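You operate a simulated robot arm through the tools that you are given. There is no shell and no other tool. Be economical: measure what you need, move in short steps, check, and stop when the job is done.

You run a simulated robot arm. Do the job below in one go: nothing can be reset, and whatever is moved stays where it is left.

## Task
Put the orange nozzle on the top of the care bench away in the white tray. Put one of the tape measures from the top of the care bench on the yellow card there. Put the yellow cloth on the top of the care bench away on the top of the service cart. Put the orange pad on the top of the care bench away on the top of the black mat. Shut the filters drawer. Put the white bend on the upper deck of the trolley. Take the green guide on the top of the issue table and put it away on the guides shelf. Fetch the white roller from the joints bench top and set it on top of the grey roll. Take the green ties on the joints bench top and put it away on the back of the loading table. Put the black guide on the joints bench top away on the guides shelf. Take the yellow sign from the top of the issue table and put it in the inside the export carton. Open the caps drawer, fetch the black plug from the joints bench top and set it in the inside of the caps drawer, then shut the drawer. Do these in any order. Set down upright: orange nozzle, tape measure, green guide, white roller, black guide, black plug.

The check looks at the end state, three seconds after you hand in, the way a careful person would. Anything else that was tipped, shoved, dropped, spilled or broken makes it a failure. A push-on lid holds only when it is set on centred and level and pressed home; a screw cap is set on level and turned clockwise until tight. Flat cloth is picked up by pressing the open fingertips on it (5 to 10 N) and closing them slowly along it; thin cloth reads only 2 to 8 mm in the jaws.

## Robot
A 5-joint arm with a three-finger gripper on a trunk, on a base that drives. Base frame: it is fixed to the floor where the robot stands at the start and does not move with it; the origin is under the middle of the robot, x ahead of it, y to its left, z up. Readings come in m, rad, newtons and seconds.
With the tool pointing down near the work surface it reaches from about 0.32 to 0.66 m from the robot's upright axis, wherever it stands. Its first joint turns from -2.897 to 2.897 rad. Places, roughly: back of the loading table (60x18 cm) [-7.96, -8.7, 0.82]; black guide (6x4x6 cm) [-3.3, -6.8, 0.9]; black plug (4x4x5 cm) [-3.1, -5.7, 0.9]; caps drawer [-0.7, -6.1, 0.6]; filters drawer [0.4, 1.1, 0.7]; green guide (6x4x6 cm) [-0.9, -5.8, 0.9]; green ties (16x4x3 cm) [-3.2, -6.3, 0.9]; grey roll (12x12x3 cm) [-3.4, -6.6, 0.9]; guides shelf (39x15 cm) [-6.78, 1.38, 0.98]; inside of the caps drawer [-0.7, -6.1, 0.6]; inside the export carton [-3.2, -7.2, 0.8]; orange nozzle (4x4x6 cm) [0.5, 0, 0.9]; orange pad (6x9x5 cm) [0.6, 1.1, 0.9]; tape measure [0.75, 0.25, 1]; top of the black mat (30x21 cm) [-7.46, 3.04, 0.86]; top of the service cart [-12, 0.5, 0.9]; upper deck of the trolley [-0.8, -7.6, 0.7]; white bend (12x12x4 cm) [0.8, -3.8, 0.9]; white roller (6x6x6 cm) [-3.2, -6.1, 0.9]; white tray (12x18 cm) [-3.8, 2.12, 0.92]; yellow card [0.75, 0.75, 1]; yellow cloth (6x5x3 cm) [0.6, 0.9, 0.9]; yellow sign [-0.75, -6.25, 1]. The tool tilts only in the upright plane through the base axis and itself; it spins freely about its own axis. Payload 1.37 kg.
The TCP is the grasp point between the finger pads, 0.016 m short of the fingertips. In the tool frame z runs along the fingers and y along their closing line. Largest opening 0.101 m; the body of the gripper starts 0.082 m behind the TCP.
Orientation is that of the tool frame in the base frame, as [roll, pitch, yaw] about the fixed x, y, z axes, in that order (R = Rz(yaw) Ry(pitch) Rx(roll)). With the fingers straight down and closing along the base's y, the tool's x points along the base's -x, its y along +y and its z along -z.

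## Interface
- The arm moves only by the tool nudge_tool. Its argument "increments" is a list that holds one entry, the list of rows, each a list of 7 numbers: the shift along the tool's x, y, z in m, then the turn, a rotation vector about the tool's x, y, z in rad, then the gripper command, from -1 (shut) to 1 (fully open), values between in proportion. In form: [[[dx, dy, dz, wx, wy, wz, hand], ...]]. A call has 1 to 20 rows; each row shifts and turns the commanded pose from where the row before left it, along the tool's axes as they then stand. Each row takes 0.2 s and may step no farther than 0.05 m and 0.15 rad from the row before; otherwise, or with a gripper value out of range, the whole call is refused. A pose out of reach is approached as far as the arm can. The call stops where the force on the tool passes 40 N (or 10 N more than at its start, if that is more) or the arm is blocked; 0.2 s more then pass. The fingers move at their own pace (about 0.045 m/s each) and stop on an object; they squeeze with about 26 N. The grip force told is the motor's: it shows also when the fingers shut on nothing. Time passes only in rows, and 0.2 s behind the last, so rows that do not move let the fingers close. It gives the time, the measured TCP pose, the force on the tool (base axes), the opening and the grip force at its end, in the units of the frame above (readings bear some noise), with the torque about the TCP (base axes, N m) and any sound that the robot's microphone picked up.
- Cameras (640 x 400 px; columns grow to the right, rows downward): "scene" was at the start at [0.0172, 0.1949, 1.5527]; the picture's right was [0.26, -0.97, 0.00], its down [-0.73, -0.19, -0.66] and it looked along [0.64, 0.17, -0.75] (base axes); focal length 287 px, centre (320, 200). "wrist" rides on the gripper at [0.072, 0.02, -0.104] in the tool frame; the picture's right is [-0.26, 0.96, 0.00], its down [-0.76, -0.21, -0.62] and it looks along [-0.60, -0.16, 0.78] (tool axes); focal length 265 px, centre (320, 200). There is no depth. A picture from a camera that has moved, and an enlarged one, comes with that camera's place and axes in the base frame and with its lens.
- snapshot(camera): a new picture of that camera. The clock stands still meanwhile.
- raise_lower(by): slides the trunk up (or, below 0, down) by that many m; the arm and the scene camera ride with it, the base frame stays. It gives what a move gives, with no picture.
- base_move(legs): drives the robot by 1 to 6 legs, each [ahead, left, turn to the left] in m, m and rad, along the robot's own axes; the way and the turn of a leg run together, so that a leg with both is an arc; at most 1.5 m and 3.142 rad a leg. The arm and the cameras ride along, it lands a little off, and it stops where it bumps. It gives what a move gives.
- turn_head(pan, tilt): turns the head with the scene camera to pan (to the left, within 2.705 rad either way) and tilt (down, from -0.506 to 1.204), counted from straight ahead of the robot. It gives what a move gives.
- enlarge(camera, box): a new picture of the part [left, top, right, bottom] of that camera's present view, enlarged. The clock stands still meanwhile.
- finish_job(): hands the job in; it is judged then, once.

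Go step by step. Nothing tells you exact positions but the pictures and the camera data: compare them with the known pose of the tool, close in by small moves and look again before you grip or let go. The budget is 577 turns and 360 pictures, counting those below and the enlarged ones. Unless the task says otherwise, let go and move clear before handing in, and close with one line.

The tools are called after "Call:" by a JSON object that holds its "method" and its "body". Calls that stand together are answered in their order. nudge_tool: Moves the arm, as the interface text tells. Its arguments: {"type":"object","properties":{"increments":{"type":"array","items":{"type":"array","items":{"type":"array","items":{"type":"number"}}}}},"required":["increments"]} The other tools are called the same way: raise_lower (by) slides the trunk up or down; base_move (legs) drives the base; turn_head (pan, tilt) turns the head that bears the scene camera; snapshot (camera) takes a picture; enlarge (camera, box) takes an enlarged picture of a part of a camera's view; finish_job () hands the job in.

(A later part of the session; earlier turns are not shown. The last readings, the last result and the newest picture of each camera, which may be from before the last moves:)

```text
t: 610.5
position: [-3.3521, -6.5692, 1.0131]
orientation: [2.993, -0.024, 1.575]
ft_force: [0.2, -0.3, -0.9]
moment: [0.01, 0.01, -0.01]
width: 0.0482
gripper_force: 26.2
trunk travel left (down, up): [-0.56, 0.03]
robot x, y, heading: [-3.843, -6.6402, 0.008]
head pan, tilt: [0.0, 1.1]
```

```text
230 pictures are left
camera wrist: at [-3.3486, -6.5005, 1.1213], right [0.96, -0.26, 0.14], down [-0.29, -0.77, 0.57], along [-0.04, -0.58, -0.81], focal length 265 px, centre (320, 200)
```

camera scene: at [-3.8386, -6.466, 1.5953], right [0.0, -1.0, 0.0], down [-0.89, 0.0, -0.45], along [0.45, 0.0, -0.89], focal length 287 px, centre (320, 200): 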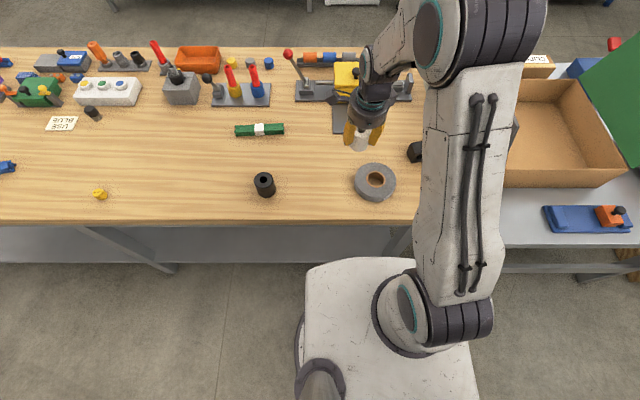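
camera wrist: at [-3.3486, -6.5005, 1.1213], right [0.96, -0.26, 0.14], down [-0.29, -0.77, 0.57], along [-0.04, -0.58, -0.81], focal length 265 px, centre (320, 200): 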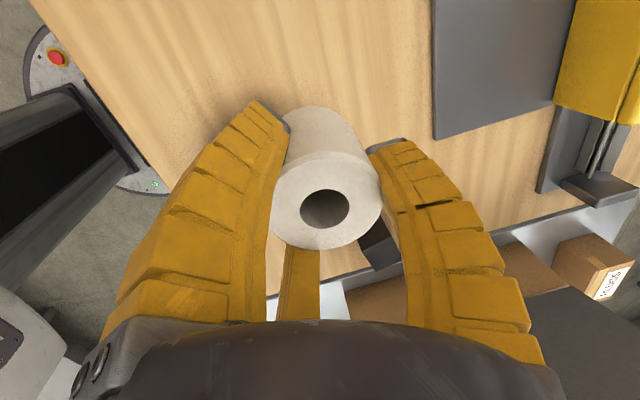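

The roll's centre is at about (-3.42, -6.615). I shift the base back and right so the roller comes above it, then look.

Call:
{"method": "base_move", "body": {"legs": [[-0.07, -0.045, -0.006]]}}

Call:
{"method": "snapshot", "body": {"camera": "wrist"}}

Call:
{"method": "enlarge", "body": {"camera": "scene", "box": [280, 90, 480, 215]}}

```text
t: 611.6
position: [-3.4224, -6.6168, 1.014]
orientation: [2.995, -0.025, 1.572]
ft_force: [-0.6, -0.2, -0.7]
moment: [-0.01, -0.02, -0.02]
width: 0.0485
gripper_force: 26.0
trunk travel left (down, up): [-0.56, 0.03]
robot x, y, heading: [-3.9106, -6.6845, -0.007]
head pan, tilt: [0.0, 1.1]
```

```text
229 pictures are left
camera wrist: at [-3.4189, -6.548, 1.1219], right [0.95, -0.27, 0.14], down [-0.3, -0.77, 0.56], along [-0.05, -0.58, -0.81], focal length 265 px, centre (320, 200)
```

wrist: 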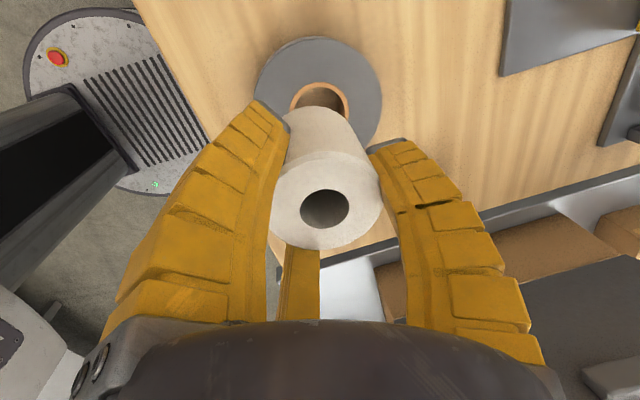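

```text
3.20 times, centred on (380, 152) of scene
camera zoom: at [-3.9093, -6.5115, 1.5953], right [0.0, -1.0, 0.0], down [-0.89, 0.0, -0.45], along [0.45, 0.0, -0.89], focal length 919 px, centre (128, 352)
```

zoom: 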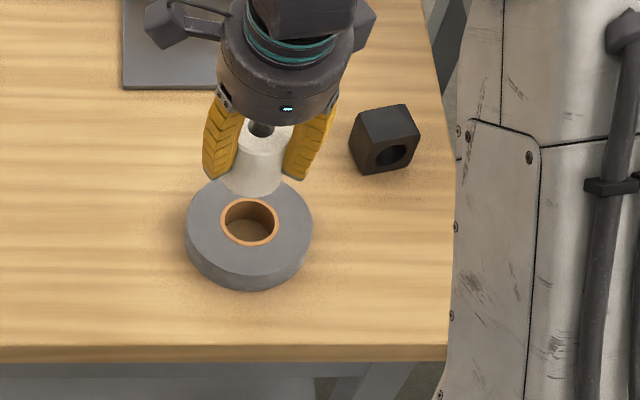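

The roller barely exceeds the roll's core opening (≈5 cm), so I'll set it slightly off-centre (~2.4 cm) where its weight is over the solid ring. I step the base back 1 cm and lower partway.

Call:
{"method": "base_move", "body": {"legs": [[-0.012, 0, 0.003]]}}

Call:
{"method": "nudge_tool", "body": {"increments": [[[0, -0.0045, 0.03, 0, 0, 0, -1], [0, -0.0045, 0.03, 0, 0, 0, -1], [0, -0.0015, 0.01, 0, 0, 0, -1]]]}}

Call:
{"method": "snapshot", "body": {"camera": "wrist"}}

Call:
{"method": "enlarge", "body": {"camera": "scene", "box": [280, 90, 480, 215]}}

```text
t: 612.3
position: [-3.4359, -6.6143, 1.0149]
orientation: [2.994, -0.025, 1.576]
ft_force: [-0.2, -0.1, -1.0]
moment: [-0.02, -0.03, -0.01]
width: 0.0482
gripper_force: 26.1
trunk travel left (down, up): [-0.56, 0.03]
robot x, y, heading: [-3.9252, -6.6847, -0.003]
head pan, tilt: [0.0, 1.1]
```

```text
t: 613.1
position: [-3.4354, -6.6128, 0.942]
orientation: [2.995, -0.025, 1.576]
ft_force: [0.7, 0.5, -1.4]
moment: [-0.02, 0.0, -0.01]
width: 0.0483
gripper_force: 26.7
trunk travel left (down, up): [-0.56, 0.03]
robot x, y, heading: [-3.9255, -6.6845, -0.001]
head pan, tilt: [0.0, 1.1]
```

```text
227 pictures are left
camera wrist: at [-3.431, -6.5447, 1.05], right [0.96, -0.26, 0.14], down [-0.29, -0.77, 0.57], along [-0.04, -0.58, -0.81], focal length 265 px, centre (320, 200)
```

wrist: 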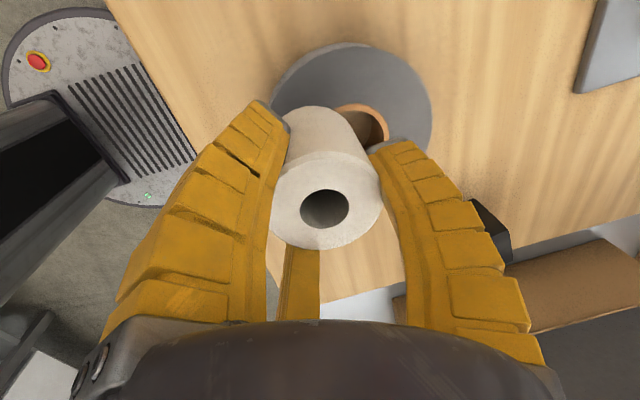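

```text
3.20 times, centred on (380, 152) of scene
camera zoom: at [-3.9202, -6.5105, 1.5952], right [0.0, -1.0, 0.0], down [-0.89, 0.0, -0.45], along [0.45, 0.0, -0.89], focal length 919 px, centre (128, 352)
```

zoom: 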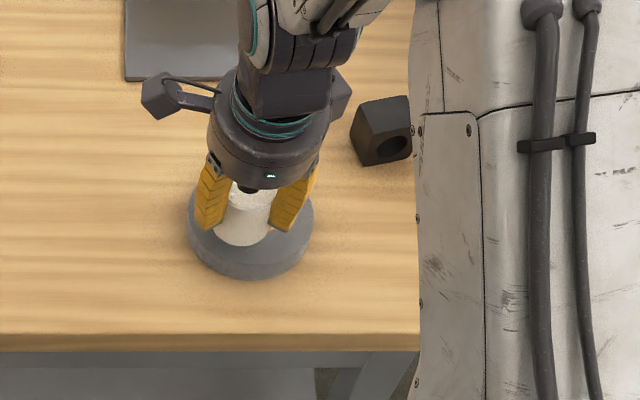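

The offset is now about 3.5 cm; I move 9 mm back towards the centre and lower to contact.

Call:
{"method": "nudge_tool", "body": {"increments": [[[0, 0.009, 0.0013, 0, 0, 0, -1], [0, -0.0015, 0.01, 0, 0, 0, -1], [0, -0.0008, 0.005, 0, 0, 0, -1], [0, -0.0006, 0.004, 0, 0, 0, -1], [0, 0, 0, 0, 0, 0, -1]]]}}

Call:
{"method": "enlarge", "body": {"camera": "scene", "box": [280, 90, 480, 215]}}

```text
t: 614.3
position: [-3.4265, -6.6118, 0.9238]
orientation: [2.994, -0.025, 1.578]
ft_force: [-1.5, 0.7, 0.7]
moment: [-0.02, 0.03, -0.03]
width: 0.048
gripper_force: 26.4
trunk travel left (down, up): [-0.56, 0.03]
robot x, y, heading: [-3.9259, -6.6896, -0.001]
head pan, tilt: [0.0, 1.1]
```

```text
3.20 times, centred on (380, 152) of scene
camera zoom: at [-3.9203, -6.5105, 1.5952], right [0.0, -1.0, 0.0], down [-0.89, 0.0, -0.45], along [0.45, 0.0, -0.89], focal length 919 px, centre (128, 352)
```

zoom: 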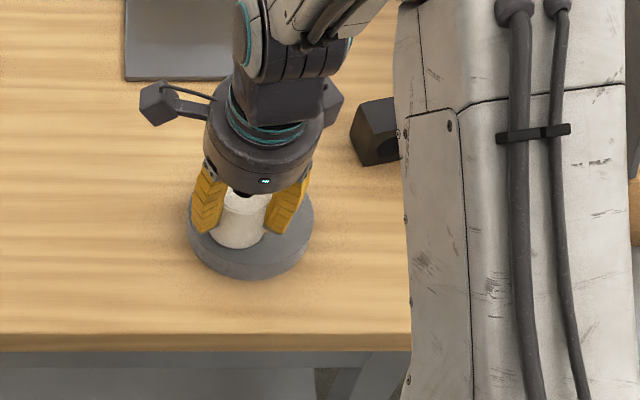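

Call:
{"method": "nudge_tool", "body": {"increments": [[[0, -0.0006, 0.004, 0, 0, 0, -1], [0, -0.0004, 0.003, 0, 0, 0, -1], [0, 0, 0, 0, 0, 0, -1]]]}}

```text
t: 615.1
position: [-3.4255, -6.6123, 0.9196]
orientation: [2.989, -0.024, 1.576]
ft_force: [4.3, -0.1, 17.5]
moment: [-0.22, 0.18, 0.07]
width: 0.0503
gripper_force: 26.2
trunk travel left (down, up): [-0.56, 0.03]
robot x, y, heading: [-3.928, -6.685, -0.005]
head pan, tilt: [0.0, 1.1]
```

Contact (17 N). I release slowly and back out along the tool axis.

Call:
{"method": "nudge_tool", "body": {"increments": [[[0, 0, -0.001, 0, 0, 0, 0.0], [0, 0, 0, 0, 0, 0, 0.15], [0, 0, 0, 0, 0, 0, 0.35], [0, 0, 0, 0, 0, 0, 0.45], [0, 0, -0.03, 0, 0, 0, 0.45], [0, 0, -0.04, 0, 0, 0, 0.45], [0, 0, -0.04, 0, 0, 0, 0.45]]]}}

Call:
{"method": "snapshot", "body": {"camera": "wrist"}}

Call:
{"method": "enlarge", "body": {"camera": "scene", "box": [280, 90, 480, 215]}}

```text
t: 616.7
position: [-3.4414, -6.615, 1.0273]
orientation: [2.995, -0.025, 1.575]
ft_force: [0.1, 0.3, 0.0]
moment: [0.01, -0.01, -0.02]
width: 0.0759
gripper_force: 1.8
trunk travel left (down, up): [-0.56, 0.03]
robot x, y, heading: [-3.9217, -6.6875, -0.003]
head pan, tilt: [0.0, 1.1]
```

```text
224 pictures are left
camera wrist: at [-3.4378, -6.5463, 1.1341], right [0.96, -0.26, 0.14], down [-0.29, -0.77, 0.56], along [-0.04, -0.58, -0.81], focal length 265 px, centre (320, 200)
```

wrist: 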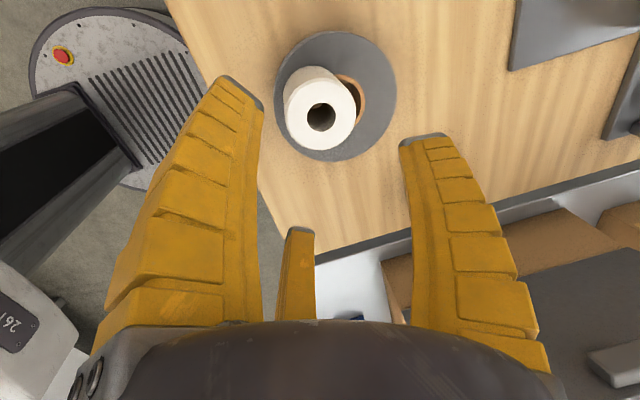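

```text
3.20 times, centred on (380, 152) of scene
camera zoom: at [-3.9211, -6.5107, 1.5952], right [0.0, -1.0, 0.0], down [-0.89, 0.0, -0.45], along [0.45, 0.0, -0.89], focal length 919 px, centre (128, 352)
```

zoom: 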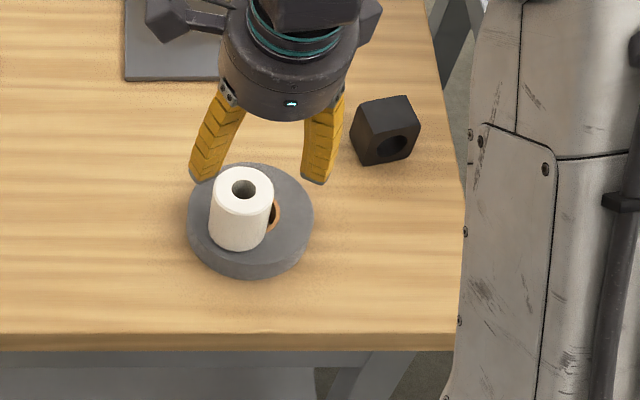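

The roller stands on the roll. Next the green ties near (-3.228, -6.272): I straighten the tool, move north and over them.

Call:
{"method": "nudge_tool", "body": {"increments": [[[0, 0, -0.03, 0.148, 0.0, 0, 0.45]]]}}

Call:
{"method": "base_move", "body": {"legs": [[0, 0.4, 0.003], [0.085, 0, 0]]}}

Call:
{"method": "nudge_tool", "body": {"increments": [[[0, 0.04, 0, 0, 0, 0, 0.4], [0, 0.04, 0, 0, 0, 0, 0.4], [0, 0.03, 0.03, 0, 0, 0, 0.4]]]}}

Call:
{"method": "snapshot", "body": {"camera": "wrist"}}

Call:
{"method": "snapshot", "body": {"camera": "scene"}}

```text
t: 617.1
position: [-3.4457, -6.6164, 1.0553]
orientation: [3.142, 0.0, 1.577]
ft_force: [1.8, -0.7, 0.5]
moment: [-0.01, 0.04, 0.03]
width: 0.0761
gripper_force: 1.9
trunk travel left (down, up): [-0.56, 0.03]
robot x, y, heading: [-3.9284, -6.6873, -0.005]
head pan, tilt: [0.0, 1.1]
```

```text
t: 620.3
position: [-3.3592, -6.2201, 1.0558]
orientation: [3.14, 0.0, 1.572]
ft_force: [0.0, -0.1, -0.5]
moment: [-0.04, 0.06, 0.01]
width: 0.0759
gripper_force: 2.3
trunk travel left (down, up): [-0.56, 0.03]
robot x, y, heading: [-3.8385, -6.2862, -0.005]
head pan, tilt: [0.0, 1.1]
```

```text
t: 621.1
position: [-3.2495, -6.2208, 1.027]
orientation: [3.14, 0.001, 1.572]
ft_force: [1.0, -0.6, -0.9]
moment: [-0.01, 0.01, 0.0]
width: 0.0736
gripper_force: 2.1
trunk travel left (down, up): [-0.56, 0.03]
robot x, y, heading: [-3.8396, -6.2876, -0.002]
head pan, tilt: [0.0, 1.1]
```

```text
222 pictures are left
camera wrist: at [-3.2301, -6.1496, 1.1311], right [0.96, -0.26, 0.0], down [-0.21, -0.76, 0.62], along [-0.16, -0.6, -0.78], focal length 265 px, centre (320, 200)
```

wrist: 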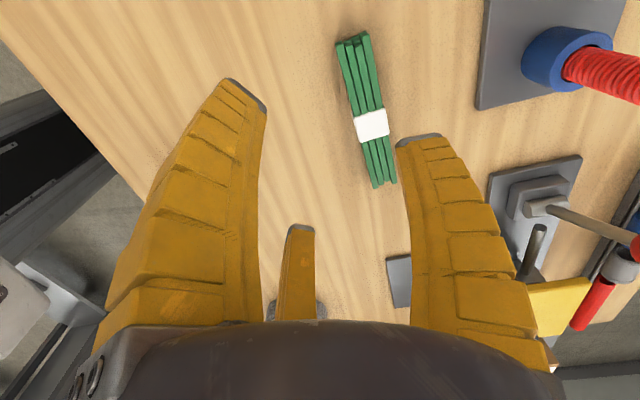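

```text
221 pictures are left
camera scene: at [-3.8322, -6.1142, 1.5952], right [0.0, -1.0, 0.0], down [-0.89, 0.0, -0.45], along [0.45, 0.0, -0.89], focal length 287 px, centre (320, 200)
```

scene: 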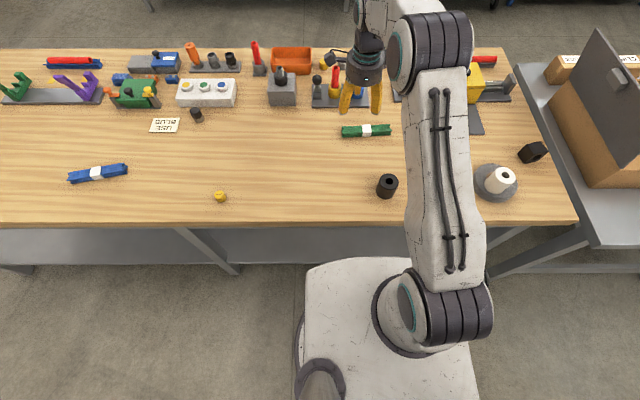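

Ties centre (-3.208, -6.262). I position over the white band and go lower.

Call:
{"method": "nudge_tool", "body": {"increments": [[[-0.021, 0.018, 0, 0, 0, 0, 0.3], [-0.02, 0.017, 0.02, 0, 0, 0, 0.3], [0, 0, 0.04, 0, 0, 0, 0.3]]]}}

Call:
{"method": "snapshot", "body": {"camera": "wrist"}}

```text
t: 621.9
position: [-3.2142, -6.2629, 0.9665]
orientation: [3.137, -0.001, 1.572]
ft_force: [-0.1, -0.3, -1.0]
moment: [0.02, 0.0, -0.01]
width: 0.0688
gripper_force: 2.4
trunk travel left (down, up): [-0.56, 0.03]
robot x, y, heading: [-3.8381, -6.2904, -0.002]
head pan, tilt: [0.0, 1.1]
```

```text
220 pictures are left
camera wrist: at [-3.1946, -6.1915, 1.0706], right [0.96, -0.26, 0.0], down [-0.21, -0.76, 0.62], along [-0.16, -0.6, -0.78], focal length 265 px, centre (320, 200)
```

wrist: 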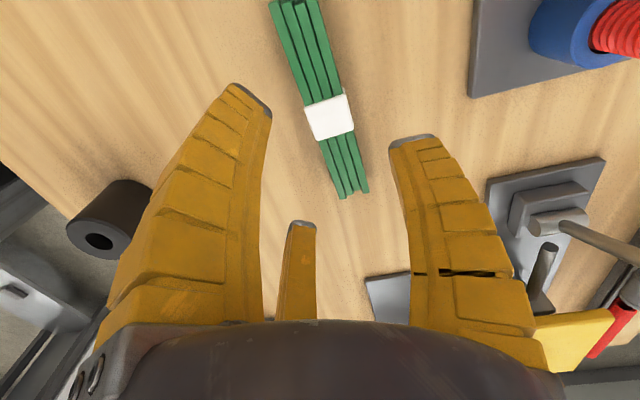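

Good alignment. Descend and grip.

Call:
{"method": "nudge_tool", "body": {"increments": [[[0, 0.002, 0.04, 0, 0, 0, 0.3], [0, 0, 0.03, 0, 0, 0, 0.3], [0, 0, 0.012, 0, 0, 0, 0.3], [0, 0, 0, 0, 0, 0, 0], [0, 0, 0, 0, 0, 0, -0.3], [0, 0, 0, 0, 0, 0, -0.6], [0, 0, 0, 0, 0, 0, -0.8], [0, 0, 0, 0, 0, 0, -1], [0, 0, 0, 0, 0, 0, -1]]]}}

Call:
{"method": "snapshot", "body": {"camera": "wrist"}}

```text
t: 623.9
position: [-3.2118, -6.2623, 0.8857]
orientation: [3.133, 0.0, 1.572]
ft_force: [0.8, -0.7, 15.5]
moment: [-0.02, -0.12, -0.03]
width: 0.0062
gripper_force: 26.0
trunk travel left (down, up): [-0.56, 0.03]
robot x, y, heading: [-3.8391, -6.2879, -0.005]
head pan, tilt: [0.0, 1.1]
```

```text
219 pictures are left
camera wrist: at [-3.1926, -6.191, 0.9899], right [0.96, -0.26, 0.01], down [-0.21, -0.76, 0.62], along [-0.16, -0.6, -0.79], focal length 265 px, centre (320, 200)
```

wrist: 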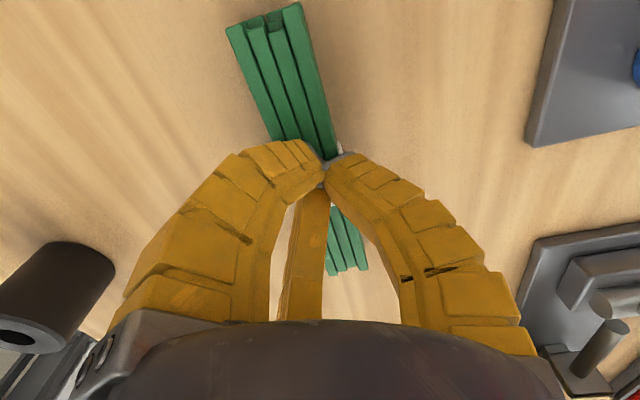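

The jaws closed on top of the bundle, so it lies lower than assumed (top ≈0.857). I reopen, check it has not moved, and go 2 cm lower.

Call:
{"method": "nudge_tool", "body": {"increments": [[[0, 0, -0.03, 0, 0, 0, 0], [0, 0, 0, 0, 0, 0, 0.3], [0, 0, 0, 0, 0, 0, 0.3], [0, 0, 0, 0, 0, 0, 0.3]]]}}

Call:
{"method": "snapshot", "body": {"camera": "wrist"}}

```text
t: 624.9
position: [-3.213, -6.2611, 0.9133]
orientation: [3.137, -0.001, 1.573]
ft_force: [0.2, 0.0, 0.7]
moment: [-0.03, 0.02, -0.02]
width: 0.0687
gripper_force: 2.3
trunk travel left (down, up): [-0.56, 0.03]
robot x, y, heading: [-3.8381, -6.2885, -0.002]
head pan, tilt: [0.0, 1.1]
```

```text
218 pictures are left
camera wrist: at [-3.1929, -6.1902, 1.0172], right [0.96, -0.26, 0.0], down [-0.21, -0.76, 0.62], along [-0.16, -0.6, -0.78], focal length 265 px, centre (320, 200)
```

wrist: 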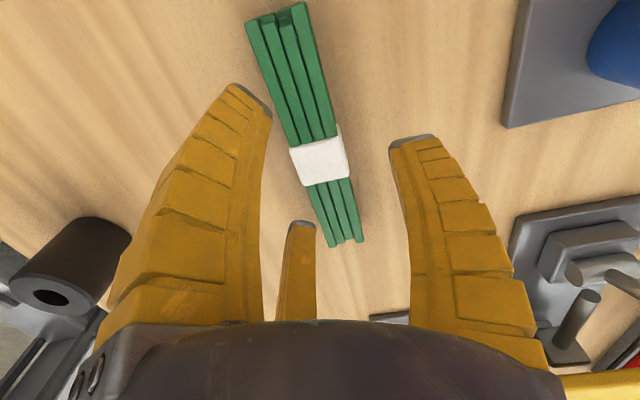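

Call:
{"method": "nudge_tool", "body": {"increments": [[[-0.012, -0.007, 0.02, 0, 0, 0, 0.3], [0, 0, 0.015, 0, 0, 0, 0.3], [0, 0, 0.011, 0, 0, 0, 0.3], [0, 0, 0, 0, 0, 0, 0], [0, 0, 0, 0, 0, 0, -0.3], [0, 0, 0, 0, 0, 0, -0.6], [0, 0, 0, 0, 0, 0, -0.8], [0, 0, 0, 0, 0, 0, -1], [0, 0, 0, 0, 0, 0, -1]]]}}

Call:
{"method": "snapshot", "body": {"camera": "wrist"}}

```text
t: 626.9
position: [-3.217, -6.2749, 0.8683]
orientation: [3.137, 0.001, 1.572]
ft_force: [0.6, -0.5, 4.5]
moment: [0.03, -0.15, 0.01]
width: 0.043
gripper_force: 25.8
trunk travel left (down, up): [-0.56, 0.03]
robot x, y, heading: [-3.8395, -6.2874, -0.007]
head pan, tilt: [0.0, 1.1]
```

```text
217 pictures are left
camera wrist: at [-3.1982, -6.203, 0.9724], right [0.96, -0.26, 0.0], down [-0.21, -0.76, 0.62], along [-0.16, -0.6, -0.78], focal length 265 px, centre (320, 200)
```

wrist: 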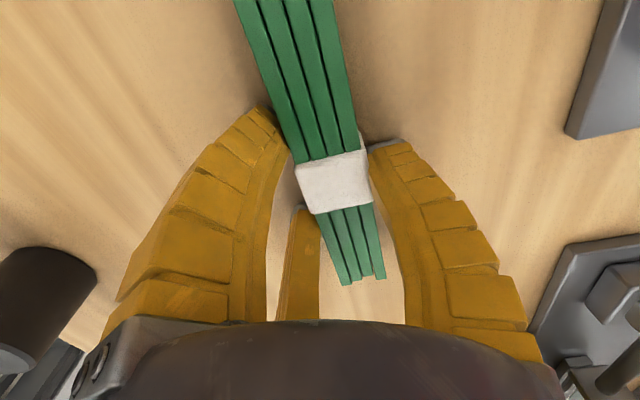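

Held at 4.3 cm. I lift, retract and leave the aisle northward, then west and south to the loading table.

Call:
{"method": "nudge_tool", "body": {"increments": [[[0, 0, -0.04, 0, 0, 0, -1], [0, 0, -0.045, 0, 0, 0, -1], [0, 0, -0.045, 0, 0, 0, -1], [0, -0.045, -0.02, 0, 0, 0, -1], [0, -0.045, -0.02, 0, 0, 0, -1], [0, -0.045, -0.02, 0, 0, 0, -1]]]}}

Call:
{"method": "base_move", "body": {"legs": [[-0.33, 0, 0.006], [0, 1.4, 0], [0, 1.35, 0], [-1.3, 0, 0], [-1.2, 0, 0]]}}

Call:
{"method": "turn_head", "body": {"pan": -1.9, "tilt": 0.4}}

Call:
{"method": "snapshot", "body": {"camera": "scene"}}

```text
t: 628.3
position: [-3.3522, -6.2728, 1.0566]
orientation: [3.136, 0.001, 1.574]
ft_force: [-1.6, 0.3, -1.2]
moment: [0.03, -0.04, 0.04]
width: 0.0421
gripper_force: 25.8
trunk travel left (down, up): [-0.56, 0.03]
robot x, y, heading: [-3.8389, -6.2894, -0.003]
head pan, tilt: [0.0, 1.1]
```

```text
t: 655.1
position: [-6.1547, -3.4934, 1.057]
orientation: [3.139, 0.0, 1.59]
ft_force: [0.2, 0.3, -0.4]
moment: [0.01, 0.02, -0.01]
width: 0.0416
gripper_force: 26.1
trunk travel left (down, up): [-0.56, 0.03]
robot x, y, heading: [-6.6438, -3.5202, 0.014]
head pan, tilt: [0.0, 1.1]
```

```text
t: 657.0
position: [-6.1539, -3.4938, 1.0554]
orientation: [3.138, -0.002, 1.59]
ft_force: [-0.3, -0.2, -0.5]
moment: [-0.03, -0.01, -0.01]
width: 0.0414
gripper_force: 26.3
trunk travel left (down, up): [-0.56, 0.03]
robot x, y, heading: [-6.6436, -3.5196, 0.016]
head pan, tilt: [-1.901, 0.4]
```

```text
216 pictures are left
camera scene: at [-6.73, -3.4324, 1.652], right [-0.95, 0.31, 0.0], down [0.12, 0.37, -0.92], along [-0.29, -0.88, -0.39], focal length 287 px, centre (320, 200)
```

scene: 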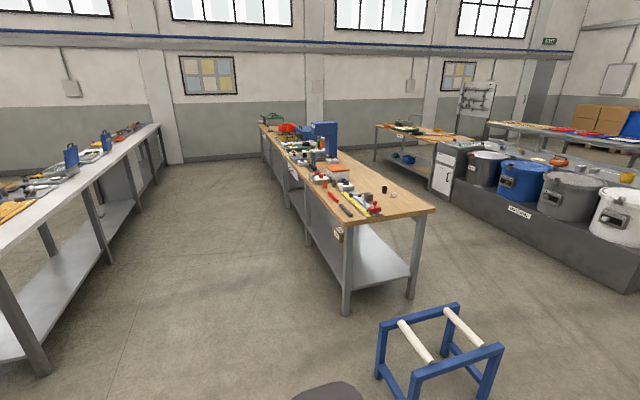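

I turn to face west here and then slide south along the loading tables' east side.

Call:
{"method": "base_move", "body": {"legs": [[0, 0, 3.125], [0, 1.5, 0], [0, 1.5, 0], [0, 1.2, 0]]}}

Call:
{"method": "turn_head", "body": {"pan": 0.4, "tilt": 0.6}}

Call:
{"method": "snapshot", "body": {"camera": "scene"}}

```text
t: 684.3
position: [-7.258, -7.6748, 1.0559]
orientation: [3.138, 0.0, -1.628]
ft_force: [0.9, 0.9, -0.4]
moment: [-0.02, 0.03, 0.0]
width: 0.0415
gripper_force: 26.1
trunk travel left (down, up): [-0.56, 0.03]
robot x, y, heading: [-6.769, -7.6857, 3.079]
head pan, tilt: [-1.901, 0.4]
```

```text
t: 686.4
position: [-7.2588, -7.6747, 1.0547]
orientation: [3.138, 0.001, -1.626]
ft_force: [-0.4, 0.6, 0.0]
moment: [0.03, -0.01, 0.01]
width: 0.0411
gripper_force: 26.3
trunk travel left (down, up): [-0.56, 0.03]
robot x, y, heading: [-6.7691, -7.6852, 3.08]
head pan, tilt: [0.4, 0.6]
```

```text
215 pictures are left
camera scene: at [-6.803, -7.8962, 1.6338], right [-0.33, 0.94, 0.0], down [0.53, 0.19, -0.83], along [-0.78, -0.27, -0.56], focal length 287 px, centre (320, 200)
```

scene: 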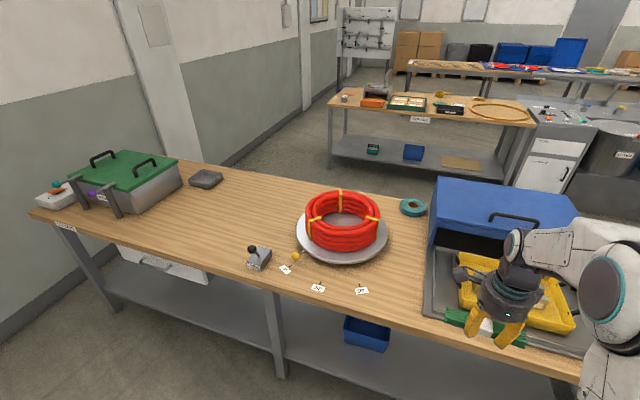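

The target strip is the table's far (west) side, so I go round to the aisle west of the loading table.

Call:
{"method": "base_move", "body": {"legs": [[0, -1.4, 0.06], [0, -1.4, 0], [0, -1.4, 0], [1.4, 0, 0], [0.9, 0, 0], [0, 0, 3.13]]}}

Call:
{"method": "turn_head", "body": {"pan": -1.5, "tilt": 0.4}}

Call:
{"method": "snapshot", "body": {"camera": "scene"}}

```text
t: 724.7
position: [-8.4971, -3.428, 1.0556]
orientation: [3.137, -0.001, 1.596]
ft_force: [-1.0, 0.2, -1.0]
moment: [0.0, 0.01, 0.01]
width: 0.0412
gripper_force: 26.3
trunk travel left (down, up): [-0.56, 0.03]
robot x, y, heading: [-8.9821, -3.4534, 0.02]
head pan, tilt: [0.4, 0.6]
```

```text
t: 726.6
position: [-8.4973, -3.4268, 1.0561]
orientation: [3.139, 0.0, 1.596]
ft_force: [0.9, -0.8, -1.1]
moment: [0.01, 0.02, 0.02]
width: 0.0415
gripper_force: 26.0
trunk travel left (down, up): [-0.56, 0.03]
robot x, y, heading: [-8.9851, -3.455, 0.023]
head pan, tilt: [-1.499, 0.4]
```

```text
214 pictures are left
camera scene: at [-9.037, -3.3738, 1.6521], right [-1.0, -0.09, 0.0], down [-0.04, 0.39, -0.92], along [0.09, -0.92, -0.39], focal length 287 px, centre (320, 200)
```

scene: 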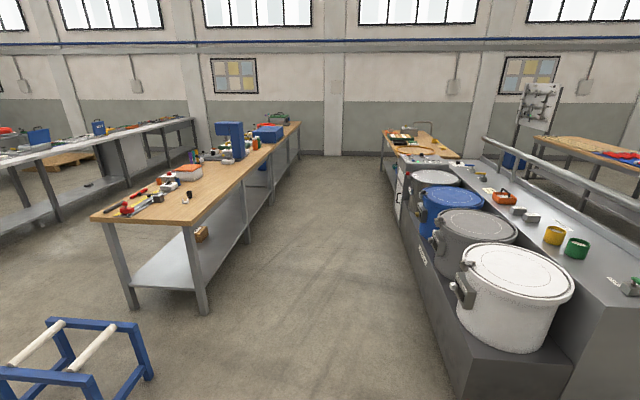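

The aisle is clear (x −9.67…−8.0). I slide south to y≈−8.6.

Call:
{"method": "base_move", "body": {"legs": [[0.05, -1.45, -0.022], [0, -1.5, 0], [0, -1.5, 0], [0, -0.65, 0]]}}

Call:
{"method": "turn_head", "body": {"pan": 0, "tilt": 0.8}}

Call:
{"method": "snapshot", "body": {"camera": "scene"}}

```text
t: 750.8
position: [-8.6021, -8.5024, 1.0549]
orientation: [3.139, 0.0, 1.529]
ft_force: [-0.9, 0.2, 0.2]
moment: [0.0, -0.01, -0.03]
width: 0.0413
gripper_force: 26.2
trunk travel left (down, up): [-0.56, 0.03]
robot x, y, heading: [-9.0901, -8.4937, -0.046]
head pan, tilt: [-1.499, 0.4]
```

```text
t: 752.4
position: [-8.6037, -8.5026, 1.0565]
orientation: [3.139, -0.002, 1.53]
ft_force: [0.3, -0.4, -0.4]
moment: [-0.04, -0.03, -0.02]
width: 0.0415
gripper_force: 25.9
trunk travel left (down, up): [-0.56, 0.03]
robot x, y, heading: [-9.0867, -8.495, -0.048]
head pan, tilt: [0.0, 0.799]
```

```text
213 pictures are left
camera scene: at [-9.0591, -8.3236, 1.617], right [-0.05, -1.0, 0.0], down [-0.72, 0.03, -0.7], along [0.7, -0.03, -0.72], focal length 287 px, centre (320, 200)
```

scene: 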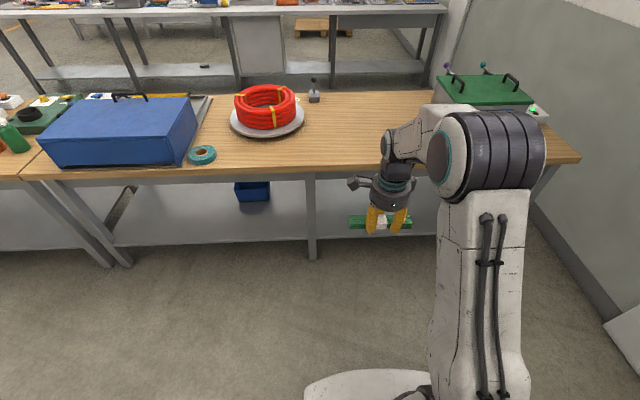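

Free tabletop lies at the back strip around (-7.98, -8.6). I drive in and lower the ties there.

Call:
{"method": "base_move", "body": {"legs": [[0.52, -0.08, 0.048]]}}

Call:
{"method": "snapshot", "body": {"camera": "scene"}}

Call:
{"method": "snapshot", "body": {"camera": "wrist"}}

```text
t: 755.5
position: [-8.087, -8.5707, 1.0565]
orientation: [3.137, -0.002, 1.576]
ft_force: [0.1, -0.3, -0.9]
moment: [0.01, 0.02, -0.03]
width: 0.0412
gripper_force: 25.8
trunk travel left (down, up): [-0.56, 0.03]
robot x, y, heading: [-8.5737, -8.5912, -0.004]
head pan, tilt: [0.0, 0.799]
```

```text
212 pictures are left
camera scene: at [-8.552, -8.4143, 1.617], right [0.0, -1.0, 0.0], down [-0.72, 0.0, -0.7], along [0.7, 0.0, -0.72], focal length 287 px, centre (320, 200)
```

scene: 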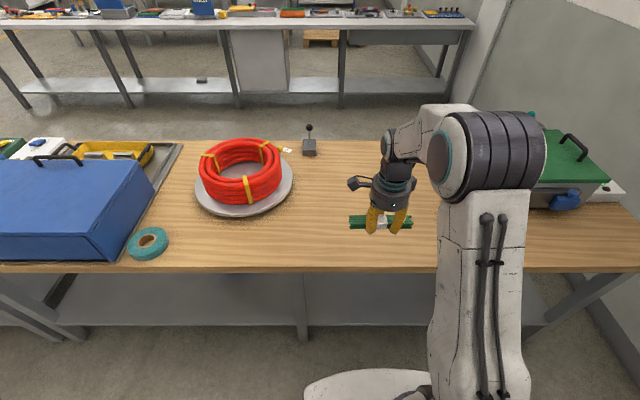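

```text
211 pictures are left
camera wrist: at [-8.0681, -8.5002, 1.1597], right [0.97, -0.26, 0.0], down [-0.2, -0.76, 0.62], along [-0.16, -0.6, -0.78], focal length 265 px, centre (320, 200)
```

wrist: 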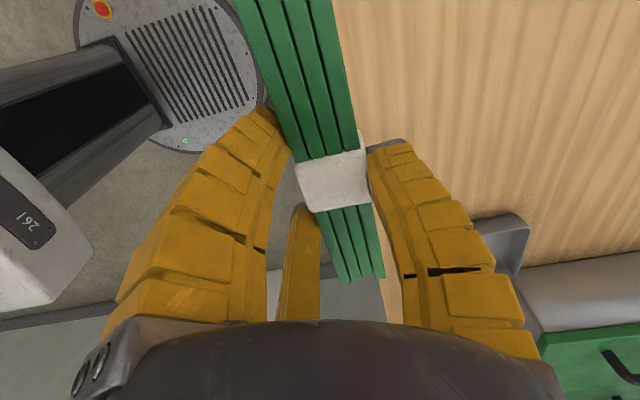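

I extend over the strip and lower step by step to contact.

Call:
{"method": "nudge_tool", "body": {"increments": [[[-0.015, 0.04, 0, 0, 0, 0, -1], [-0.015, 0.04, 0, 0, 0, 0, -1], [-0.015, 0.037, 0.02, 0, 0, 0, -1], [0, 0, 0.045, 0, 0, 0, -1], [0, 0, 0.045, 0, 0, 0, -1], [0, 0, 0.04, 0, 0, 0, -1], [0, 0, 0.03, 0, 0, 0, -1], [0, 0, 0.01, 0, 0, 0, -1], [0, 0, 0, 0, 0, 0, -1]]]}}

Call:
{"method": "snapshot", "body": {"camera": "wrist"}}

```text
t: 757.5
position: [-7.9698, -8.6154, 0.8655]
orientation: [3.137, 0.0, 1.576]
ft_force: [0.1, -0.7, 0.0]
moment: [-0.04, 0.01, 0.04]
width: 0.0414
gripper_force: 25.8
trunk travel left (down, up): [-0.56, 0.03]
robot x, y, heading: [-8.5759, -8.5886, 0.002]
head pan, tilt: [0.0, 0.799]
```

```text
210 pictures are left
camera wrist: at [-7.9506, -8.5443, 0.9695], right [0.97, -0.26, 0.0], down [-0.21, -0.76, 0.62], along [-0.16, -0.6, -0.78], focal length 265 px, centre (320, 200)
```

wrist: 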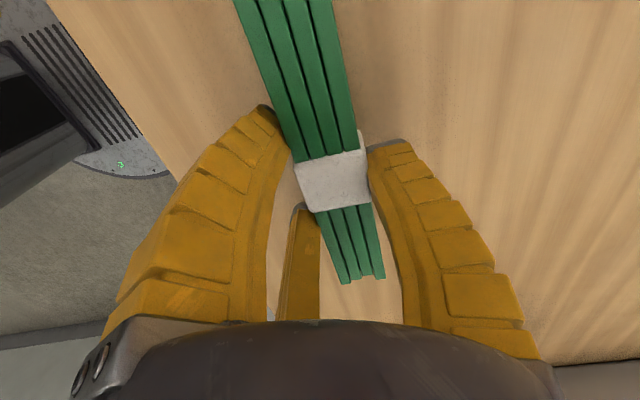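

Call:
{"method": "nudge_tool", "body": {"increments": [[[0, 0, 0.006, 0, 0, 0, -1], [0, 0, 0.006, 0, 0, 0, -1], [0, 0, 0.005, 0, 0, 0, -1], [0, 0, 0.004, 0, 0, 0, -1], [0, 0, 0, 0, 0, 0, -1]]]}}

```text
t: 758.7
position: [-7.9704, -8.615, 0.8457]
orientation: [3.139, 0.0, 1.575]
ft_force: [-0.9, -0.5, -0.2]
moment: [0.02, -0.03, 0.0]
width: 0.0413
gripper_force: 25.8
trunk travel left (down, up): [-0.56, 0.03]
robot x, y, heading: [-8.5748, -8.5879, 0.002]
head pan, tilt: [0.0, 0.799]
```

Call:
{"method": "nudge_tool", "body": {"increments": [[[0, 0, 0.004, 0, 0, 0, -1], [0, 0, 0.004, 0, 0, 0, -1], [0, 0, 0.004, 0, 0, 0, -1], [0, 0, 0, 0, 0, 0, -1]]]}}

```text
t: 759.7
position: [-7.9701, -8.6156, 0.8357]
orientation: [3.131, 0.0, 1.576]
ft_force: [0.2, -0.7, 23.3]
moment: [0.02, -0.07, 0.0]
width: 0.0433
gripper_force: 26.3
trunk travel left (down, up): [-0.56, 0.03]
robot x, y, heading: [-8.5696, -8.5917, 0.001]
head pan, tilt: [0.0, 0.799]
```

Contact with the table. I release and lift away.

Call:
{"method": "nudge_tool", "body": {"increments": [[[0, 0, -0.003, 0, 0, 0, -0.1], [0, 0, 0, 0, 0, 0, 0.2], [0, 0, 0, 0, 0, 0, 0.4], [0, 0, -0.03, 0, 0, 0, 0.5], [0, 0, -0.045, 0, 0, 0, 1], [0, 0, -0.045, 0, 0, 0, 1], [0, 0, -0.045, 0, 0, 0, 1], [0, -0.045, -0.02, 0, 0, 0, 1], [0, -0.045, 0, 0, 0, 0, 1]]]}}

Call:
{"method": "snapshot", "body": {"camera": "scene"}}

```text
t: 761.7
position: [-8.06, -8.6163, 1.0211]
orientation: [3.136, 0.0, 1.576]
ft_force: [0.1, -0.6, -0.1]
moment: [0.04, -0.02, 0.02]
width: 0.1009
gripper_force: 0.0
trunk travel left (down, up): [-0.56, 0.03]
robot x, y, heading: [-8.5761, -8.5886, 0.006]
head pan, tilt: [0.0, 0.799]
```

```text
209 pictures are left
camera scene: at [-8.5536, -8.4142, 1.6169], right [0.0, -1.0, 0.0], down [-0.72, 0.0, -0.7], along [0.7, 0.0, -0.72], focal length 287 px, centre (320, 200)
```

scene: 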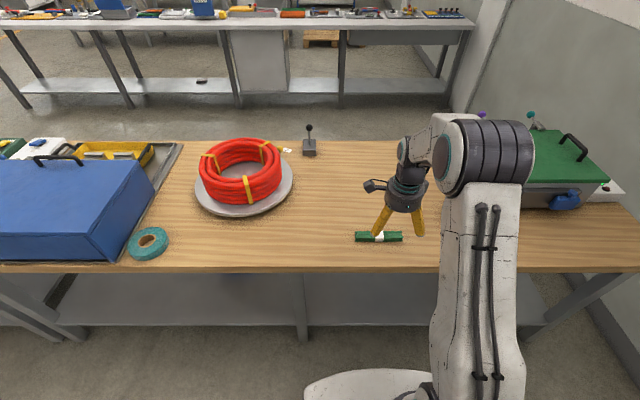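

The ties lie on the back strip. Now I return to the joints bench for the black guide.

Call:
{"method": "base_move", "body": {"legs": [[-0.4, 0, -0.004], [0, 1.5, 0], [0, 1.5, 0], [0, 1.5, 0], [0, 0.6, 0]]}}

Call:
{"method": "base_move", "body": {"legs": [[1.5, 0, 0], [1.5, 0, 0], [1.5, 0, 0], [0.3, 0, 0]]}}

```text
t: 788.1
position: [-8.4273, -3.5466, 1.0205]
orientation: [3.137, -0.001, 1.579]
ft_force: [-0.1, -0.5, 0.0]
moment: [0.0, -0.01, 0.01]
width: 0.1005
gripper_force: 0.1
trunk travel left (down, up): [-0.56, 0.03]
robot x, y, heading: [-8.94, -3.5281, 0.005]
head pan, tilt: [0.0, 0.799]
```

```text
t: 811.3
position: [-3.6096, -3.2778, 1.0202]
orientation: [3.141, 0.0, 1.656]
ft_force: [0.3, -0.1, -0.2]
moment: [-0.02, 0.02, 0.02]
width: 0.1006
gripper_force: 0.1
trunk travel left (down, up): [-0.56, 0.03]
robot x, y, heading: [-4.1257, -3.2955, 0.082]
head pan, tilt: [0.0, 0.799]
```

Call:
{"method": "base_move", "body": {"legs": [[-0.03, 0, -0.08], [0, -1.5, 0], [0, -1.5, 0], [0, -0.3, 0]]}}

Call:
{"method": "turn_head", "body": {"pan": 0, "tilt": 0.9}}

Call:
{"method": "snapshot", "body": {"camera": "scene"}}

```text
t: 827.8
position: [-3.6192, -6.5945, 1.0197]
orientation: [3.138, 0.001, 1.593]
ft_force: [-0.3, -0.1, 0.3]
moment: [0.0, 0.02, 0.03]
width: 0.1006
gripper_force: 0.1
trunk travel left (down, up): [-0.56, 0.03]
robot x, y, heading: [-4.1346, -6.5755, 0.01]
head pan, tilt: [0.0, 0.799]
```

```text
t: 828.5
position: [-3.6174, -6.5949, 1.0196]
orientation: [3.138, 0.0, 1.593]
ft_force: [0.3, -1.0, -0.1]
moment: [-0.01, -0.07, 0.01]
width: 0.1005
gripper_force: 0.0
trunk travel left (down, up): [-0.56, 0.03]
robot x, y, heading: [-4.1325, -6.5797, 0.011]
head pan, tilt: [0.0, 0.901]
```

```text
208 pictures are left
camera scene: at [-4.1193, -6.4015, 1.6091], right [0.02, -1.0, 0.0], down [-0.78, -0.01, -0.62], along [0.62, 0.01, -0.78], focal length 287 px, centre (320, 200)
```

scene: 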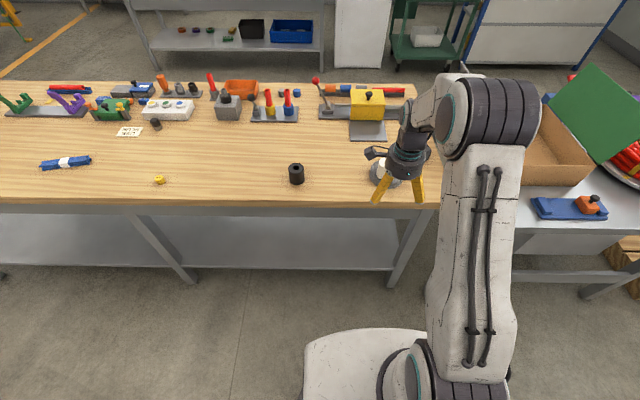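

I raise the hand, and drive in for a close look at the black guide.

Call:
{"method": "nudge_tool", "body": {"increments": [[[0, 0, -0.045, 0, 0, 0, 1], [0, 0, -0.03, 0, 0, 0, 1]]]}}

Call:
{"method": "base_move", "body": {"legs": [[0.0, -0.15, -0.01], [0.22, 0, 0]]}}

Call:
{"method": "turn_head", "body": {"pan": 0, "tilt": 1.1}}

Call:
{"method": "snapshot", "body": {"camera": "scene"}}

Call:
{"method": "snapshot", "body": {"camera": "wrist"}}

```text
t: 829.1
position: [-3.6196, -6.5952, 1.0957]
orientation: [3.138, 0.0, 1.594]
ft_force: [-0.3, 0.2, 0.4]
moment: [-0.01, -0.01, 0.02]
width: 0.1006
gripper_force: 0.2
trunk travel left (down, up): [-0.56, 0.03]
robot x, y, heading: [-4.1299, -6.5755, 0.014]
head pan, tilt: [0.0, 0.901]
```

```text
t: 831.8
position: [-3.3974, -6.7513, 1.0966]
orientation: [3.14, -0.001, 1.581]
ft_force: [0.9, -1.4, -0.5]
moment: [-0.03, 0.03, -0.02]
width: 0.1006
gripper_force: 0.1
trunk travel left (down, up): [-0.56, 0.03]
robot x, y, heading: [-3.911, -6.7275, 0.004]
head pan, tilt: [0.0, 0.901]
```

```text
t: 832.5
position: [-3.3975, -6.7521, 1.0952]
orientation: [3.138, 0.001, 1.583]
ft_force: [-0.1, -0.1, 0.6]
moment: [-0.02, 0.04, 0.02]
width: 0.1004
gripper_force: 0.1
trunk travel left (down, up): [-0.56, 0.03]
robot x, y, heading: [-3.9136, -6.7278, 0.002]
head pan, tilt: [0.0, 1.1]
```

```text
207 pictures are left
camera scene: at [-3.9081, -6.5525, 1.5953], right [0.0, -1.0, 0.0], down [-0.89, 0.0, -0.45], along [0.45, 0.0, -0.89], focal length 287 px, centre (320, 200)
```

scene: 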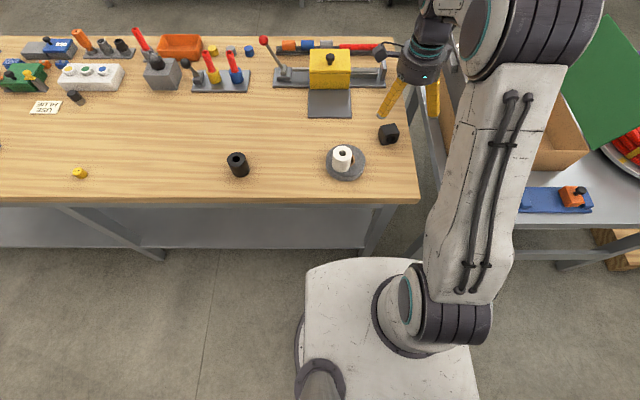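

```text
206 pictures are left
camera wrist: at [-3.3787, -6.681, 1.1998], right [0.97, -0.26, 0.0], down [-0.2, -0.76, 0.62], along [-0.16, -0.6, -0.78], focal length 265 px, centre (320, 200)
```

wrist: 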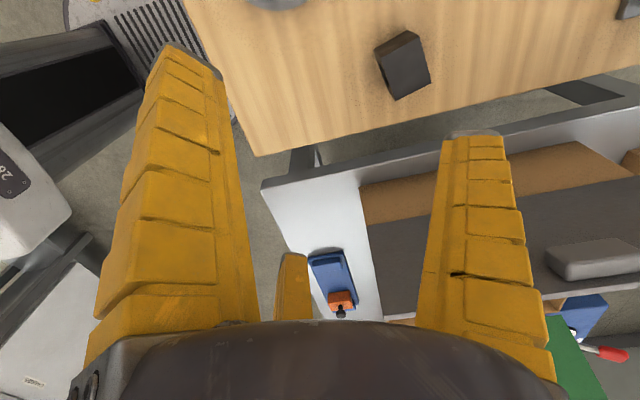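

I zoom on the guide from both cameras to fix its pose.

Call:
{"method": "enlarge", "body": {"camera": "wrist", "box": [320, 0, 480, 120]}}

Call:
{"method": "enlarge", "body": {"camera": "scene", "box": [340, 90, 440, 160]}}

```text
3.33 times, centred on (400, 60) of wrist
camera zoom: at [-3.3787, -6.681, 1.1998], right [0.97, -0.26, 0.0], down [-0.2, -0.76, 0.62], along [-0.16, -0.6, -0.78], focal length 885 px, centre (53, 667)
```

zoom: 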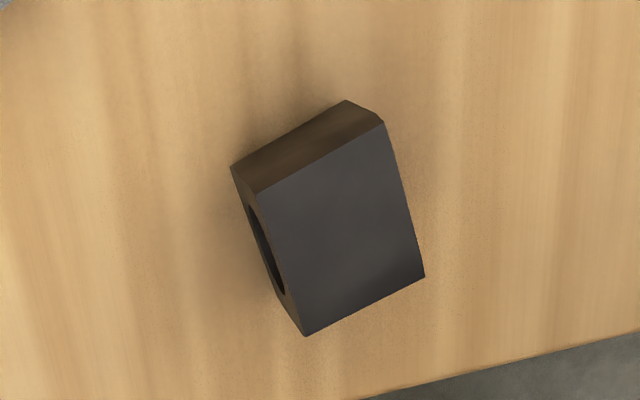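

```text
5.71 times, centred on (390, 125) of scene
camera zoom: at [-3.9081, -6.5525, 1.5953], right [0.0, -1.0, 0.0], down [-0.89, 0.0, -0.45], along [0.45, 0.0, -0.89], focal length 1642 px, centre (-80, 629)
```

zoom: 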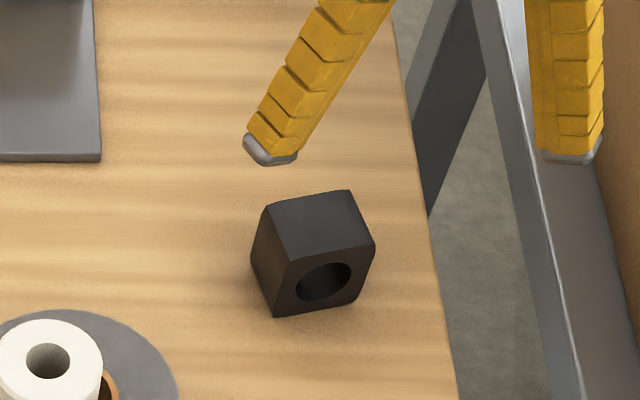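

Guide: top at z≈0.893, centre (-3.306, -6.770), short axis 13° off x. I rotate to match, move above and recheck.

Call:
{"method": "nudge_tool", "body": {"increments": [[[-0.01, 0.043, 0, 0, 0, 0, 0.4], [-0.009, 0.0425, 0.02, 0, 0, 0, 0.4], [0, 0, 0.045, 0, 0, -0.11, 0.4], [0, 0, 0.045, 0, 0, -0.11, 0.4], [0, 0, 0.025, 0, 0, 0, 0.4]]]}}

Call:
{"method": "snapshot", "body": {"camera": "wrist"}}

```text
t: 833.7
position: [-3.311, -6.7683, 0.9607]
orientation: [3.139, 0.001, 1.802]
ft_force: [0.9, 0.5, 0.3]
moment: [-0.03, 0.01, -0.04]
width: 0.0739
gripper_force: 2.0
trunk travel left (down, up): [-0.56, 0.03]
robot x, y, heading: [-3.9164, -6.7297, 0.006]
head pan, tilt: [0.0, 1.1]
```

```text
203 pictures are left
camera wrist: at [-3.3094, -6.6953, 1.0647], right [1.0, -0.04, 0.0], down [-0.03, -0.78, 0.62], along [-0.02, -0.62, -0.78], focal length 265 px, centre (320, 200)
```

wrist: 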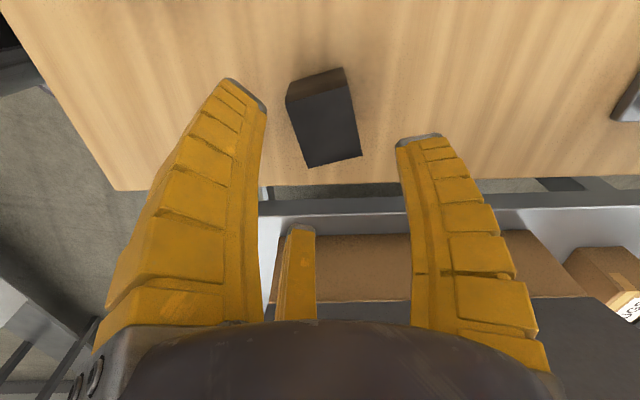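

Centred. Down and grip.

Call:
{"method": "nudge_tool", "body": {"increments": [[[0, 0, 0.04, 0, 0, 0, 0.4], [0, 0, 0.03, 0, 0, 0, 0.4], [0, 0, 0.014, 0, 0, 0, 0.4], [0, 0, 0, 0, 0, 0, 0.1], [0, 0, 0, 0, 0, 0, -0.2], [0, 0, 0, 0, 0, 0, -0.5], [0, 0, 0, 0, 0, 0, -1], [0, 0, 0, 0, 0, 0, -1]]]}}

Call:
{"method": "snapshot", "body": {"camera": "wrist"}}

```text
t: 835.5
position: [-3.3104, -6.7698, 0.8786]
orientation: [3.138, 0.002, 1.8]
ft_force: [-1.6, 0.2, 0.8]
moment: [0.02, 0.02, 0.0]
width: 0.0567
gripper_force: 26.3
trunk travel left (down, up): [-0.56, 0.03]
robot x, y, heading: [-3.9138, -6.7294, 0.004]
head pan, tilt: [0.0, 1.1]
```

```text
202 pictures are left
camera wrist: at [-3.3087, -6.696, 0.9815], right [1.0, -0.04, 0.0], down [-0.03, -0.78, 0.62], along [-0.02, -0.62, -0.78], focal length 265 px, centre (320, 200)
```

wrist: 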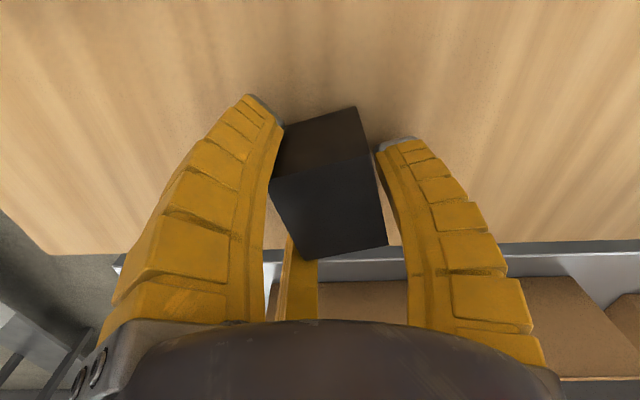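

Gripped at 5.7 cm. I lift and verify.

Call:
{"method": "nudge_tool", "body": {"increments": [[[0, 0, -0.03, 0, 0, 0, -1], [0, 0, -0.045, 0, 0, 0, -1], [0, 0, -0.045, 0, 0, 0, -1], [0, 0, -0.045, 0, 0, 0, -1], [0, -0.045, -0.01, 0, 0, 0, -1]]]}}

Call:
{"method": "snapshot", "body": {"camera": "wrist"}}

```text
t: 836.7
position: [-3.3564, -6.7799, 1.0503]
orientation: [3.138, 0.002, 1.8]
ft_force: [-0.4, -0.3, -1.1]
moment: [0.0, -0.01, 0.02]
width: 0.0559
gripper_force: 26.0
trunk travel left (down, up): [-0.56, 0.03]
robot x, y, heading: [-3.9115, -6.7288, 0.006]
head pan, tilt: [0.0, 1.1]
```

```text
201 pictures are left
camera wrist: at [-3.353, -6.7059, 1.1542], right [1.0, -0.04, 0.0], down [-0.03, -0.78, 0.62], along [-0.02, -0.62, -0.78], focal length 265 px, centre (320, 200)
```

wrist: 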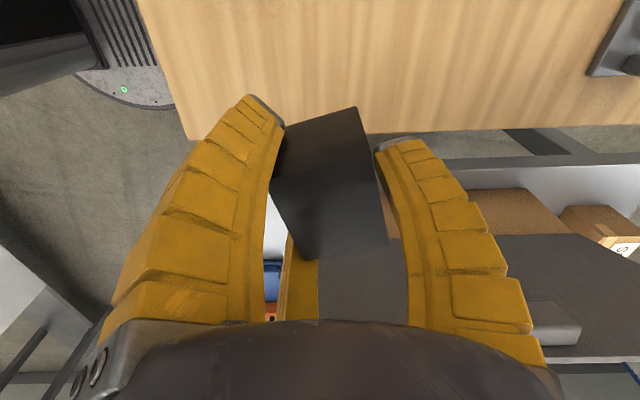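

Held. I carry it by the western passage to the guides shelf.

Call:
{"method": "base_move", "body": {"legs": [[-0.25, 0, -0.005], [0, 1.5, 0], [0, 1.5, 0], [0, 0.3, 0], [-1.5, 0, 0], [-1.5, 0, 0]]}}

Call:
{"method": "base_move", "body": {"legs": [[-1.5, 0, 0], [-0.95, 0, 0]]}}

```text
t: 868.3
position: [-6.6469, -3.558, 1.0476]
orientation: [3.139, 0.002, 1.835]
ft_force: [0.1, -0.4, -0.8]
moment: [-0.01, 0.0, 0.01]
width: 0.0556
gripper_force: 25.4
trunk travel left (down, up): [-0.56, 0.03]
robot x, y, heading: [-7.2073, -3.5248, 0.036]
head pan, tilt: [0.0, 1.1]
```

```text
t: 880.2
position: [-9.0711, -3.6469, 1.0496]
orientation: [3.139, 0.001, 1.833]
ft_force: [0.8, 0.5, 0.2]
moment: [0.0, -0.01, -0.01]
width: 0.0562
gripper_force: 25.8
trunk travel left (down, up): [-0.56, 0.03]
robot x, y, heading: [-9.6351, -3.6152, 0.035]
head pan, tilt: [0.0, 1.1]
```

Call:
{"method": "base_move", "body": {"legs": [[0.06, 0, 1.535], [1.5, 0, 0], [1.5, 0, 0], [0.95, 0, 0]]}}

Call:
{"method": "turn_head", "body": {"pan": -1.3, "tilt": 0.5}}

Call:
{"method": "snapshot", "body": {"camera": "scene"}}

```text
t: 902.8
position: [-9.4303, 0.9035, 1.0495]
orientation: [-3.141, 0.003, -2.935]
ft_force: [-0.9, -0.1, -0.8]
moment: [-0.02, 0.02, -0.03]
width: 0.0543
gripper_force: 26.1
trunk travel left (down, up): [-0.56, 0.03]
robot x, y, heading: [-9.4986, 0.3428, 1.55]
head pan, tilt: [0.0, 1.1]
```

```text
t: 904.2
position: [-9.432, 0.9029, 1.0486]
orientation: [3.138, 0.002, -2.939]
ft_force: [-0.4, -0.2, 0.1]
moment: [0.0, 0.01, 0.02]
width: 0.0543
gripper_force: 26.1
trunk travel left (down, up): [-0.56, 0.03]
robot x, y, heading: [-9.5001, 0.3424, 1.552]
head pan, tilt: [-1.3, 0.499]
```

```text
200 pictures are left
camera scene: at [-9.5836, 0.3117, 1.6429], right [0.25, -0.97, 0.0], down [-0.46, -0.12, -0.88], along [0.85, 0.22, -0.48], focal length 287 px, centre (320, 200)
```

scene: 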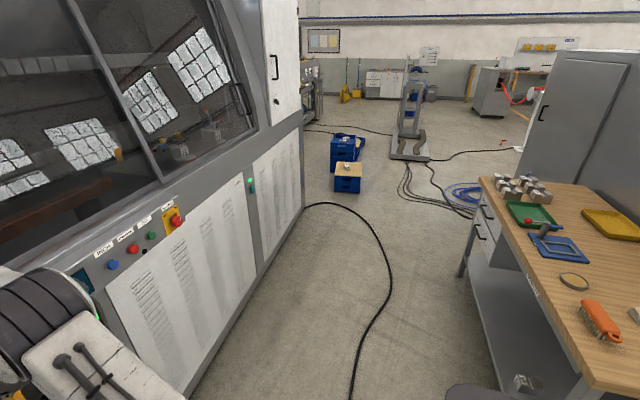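

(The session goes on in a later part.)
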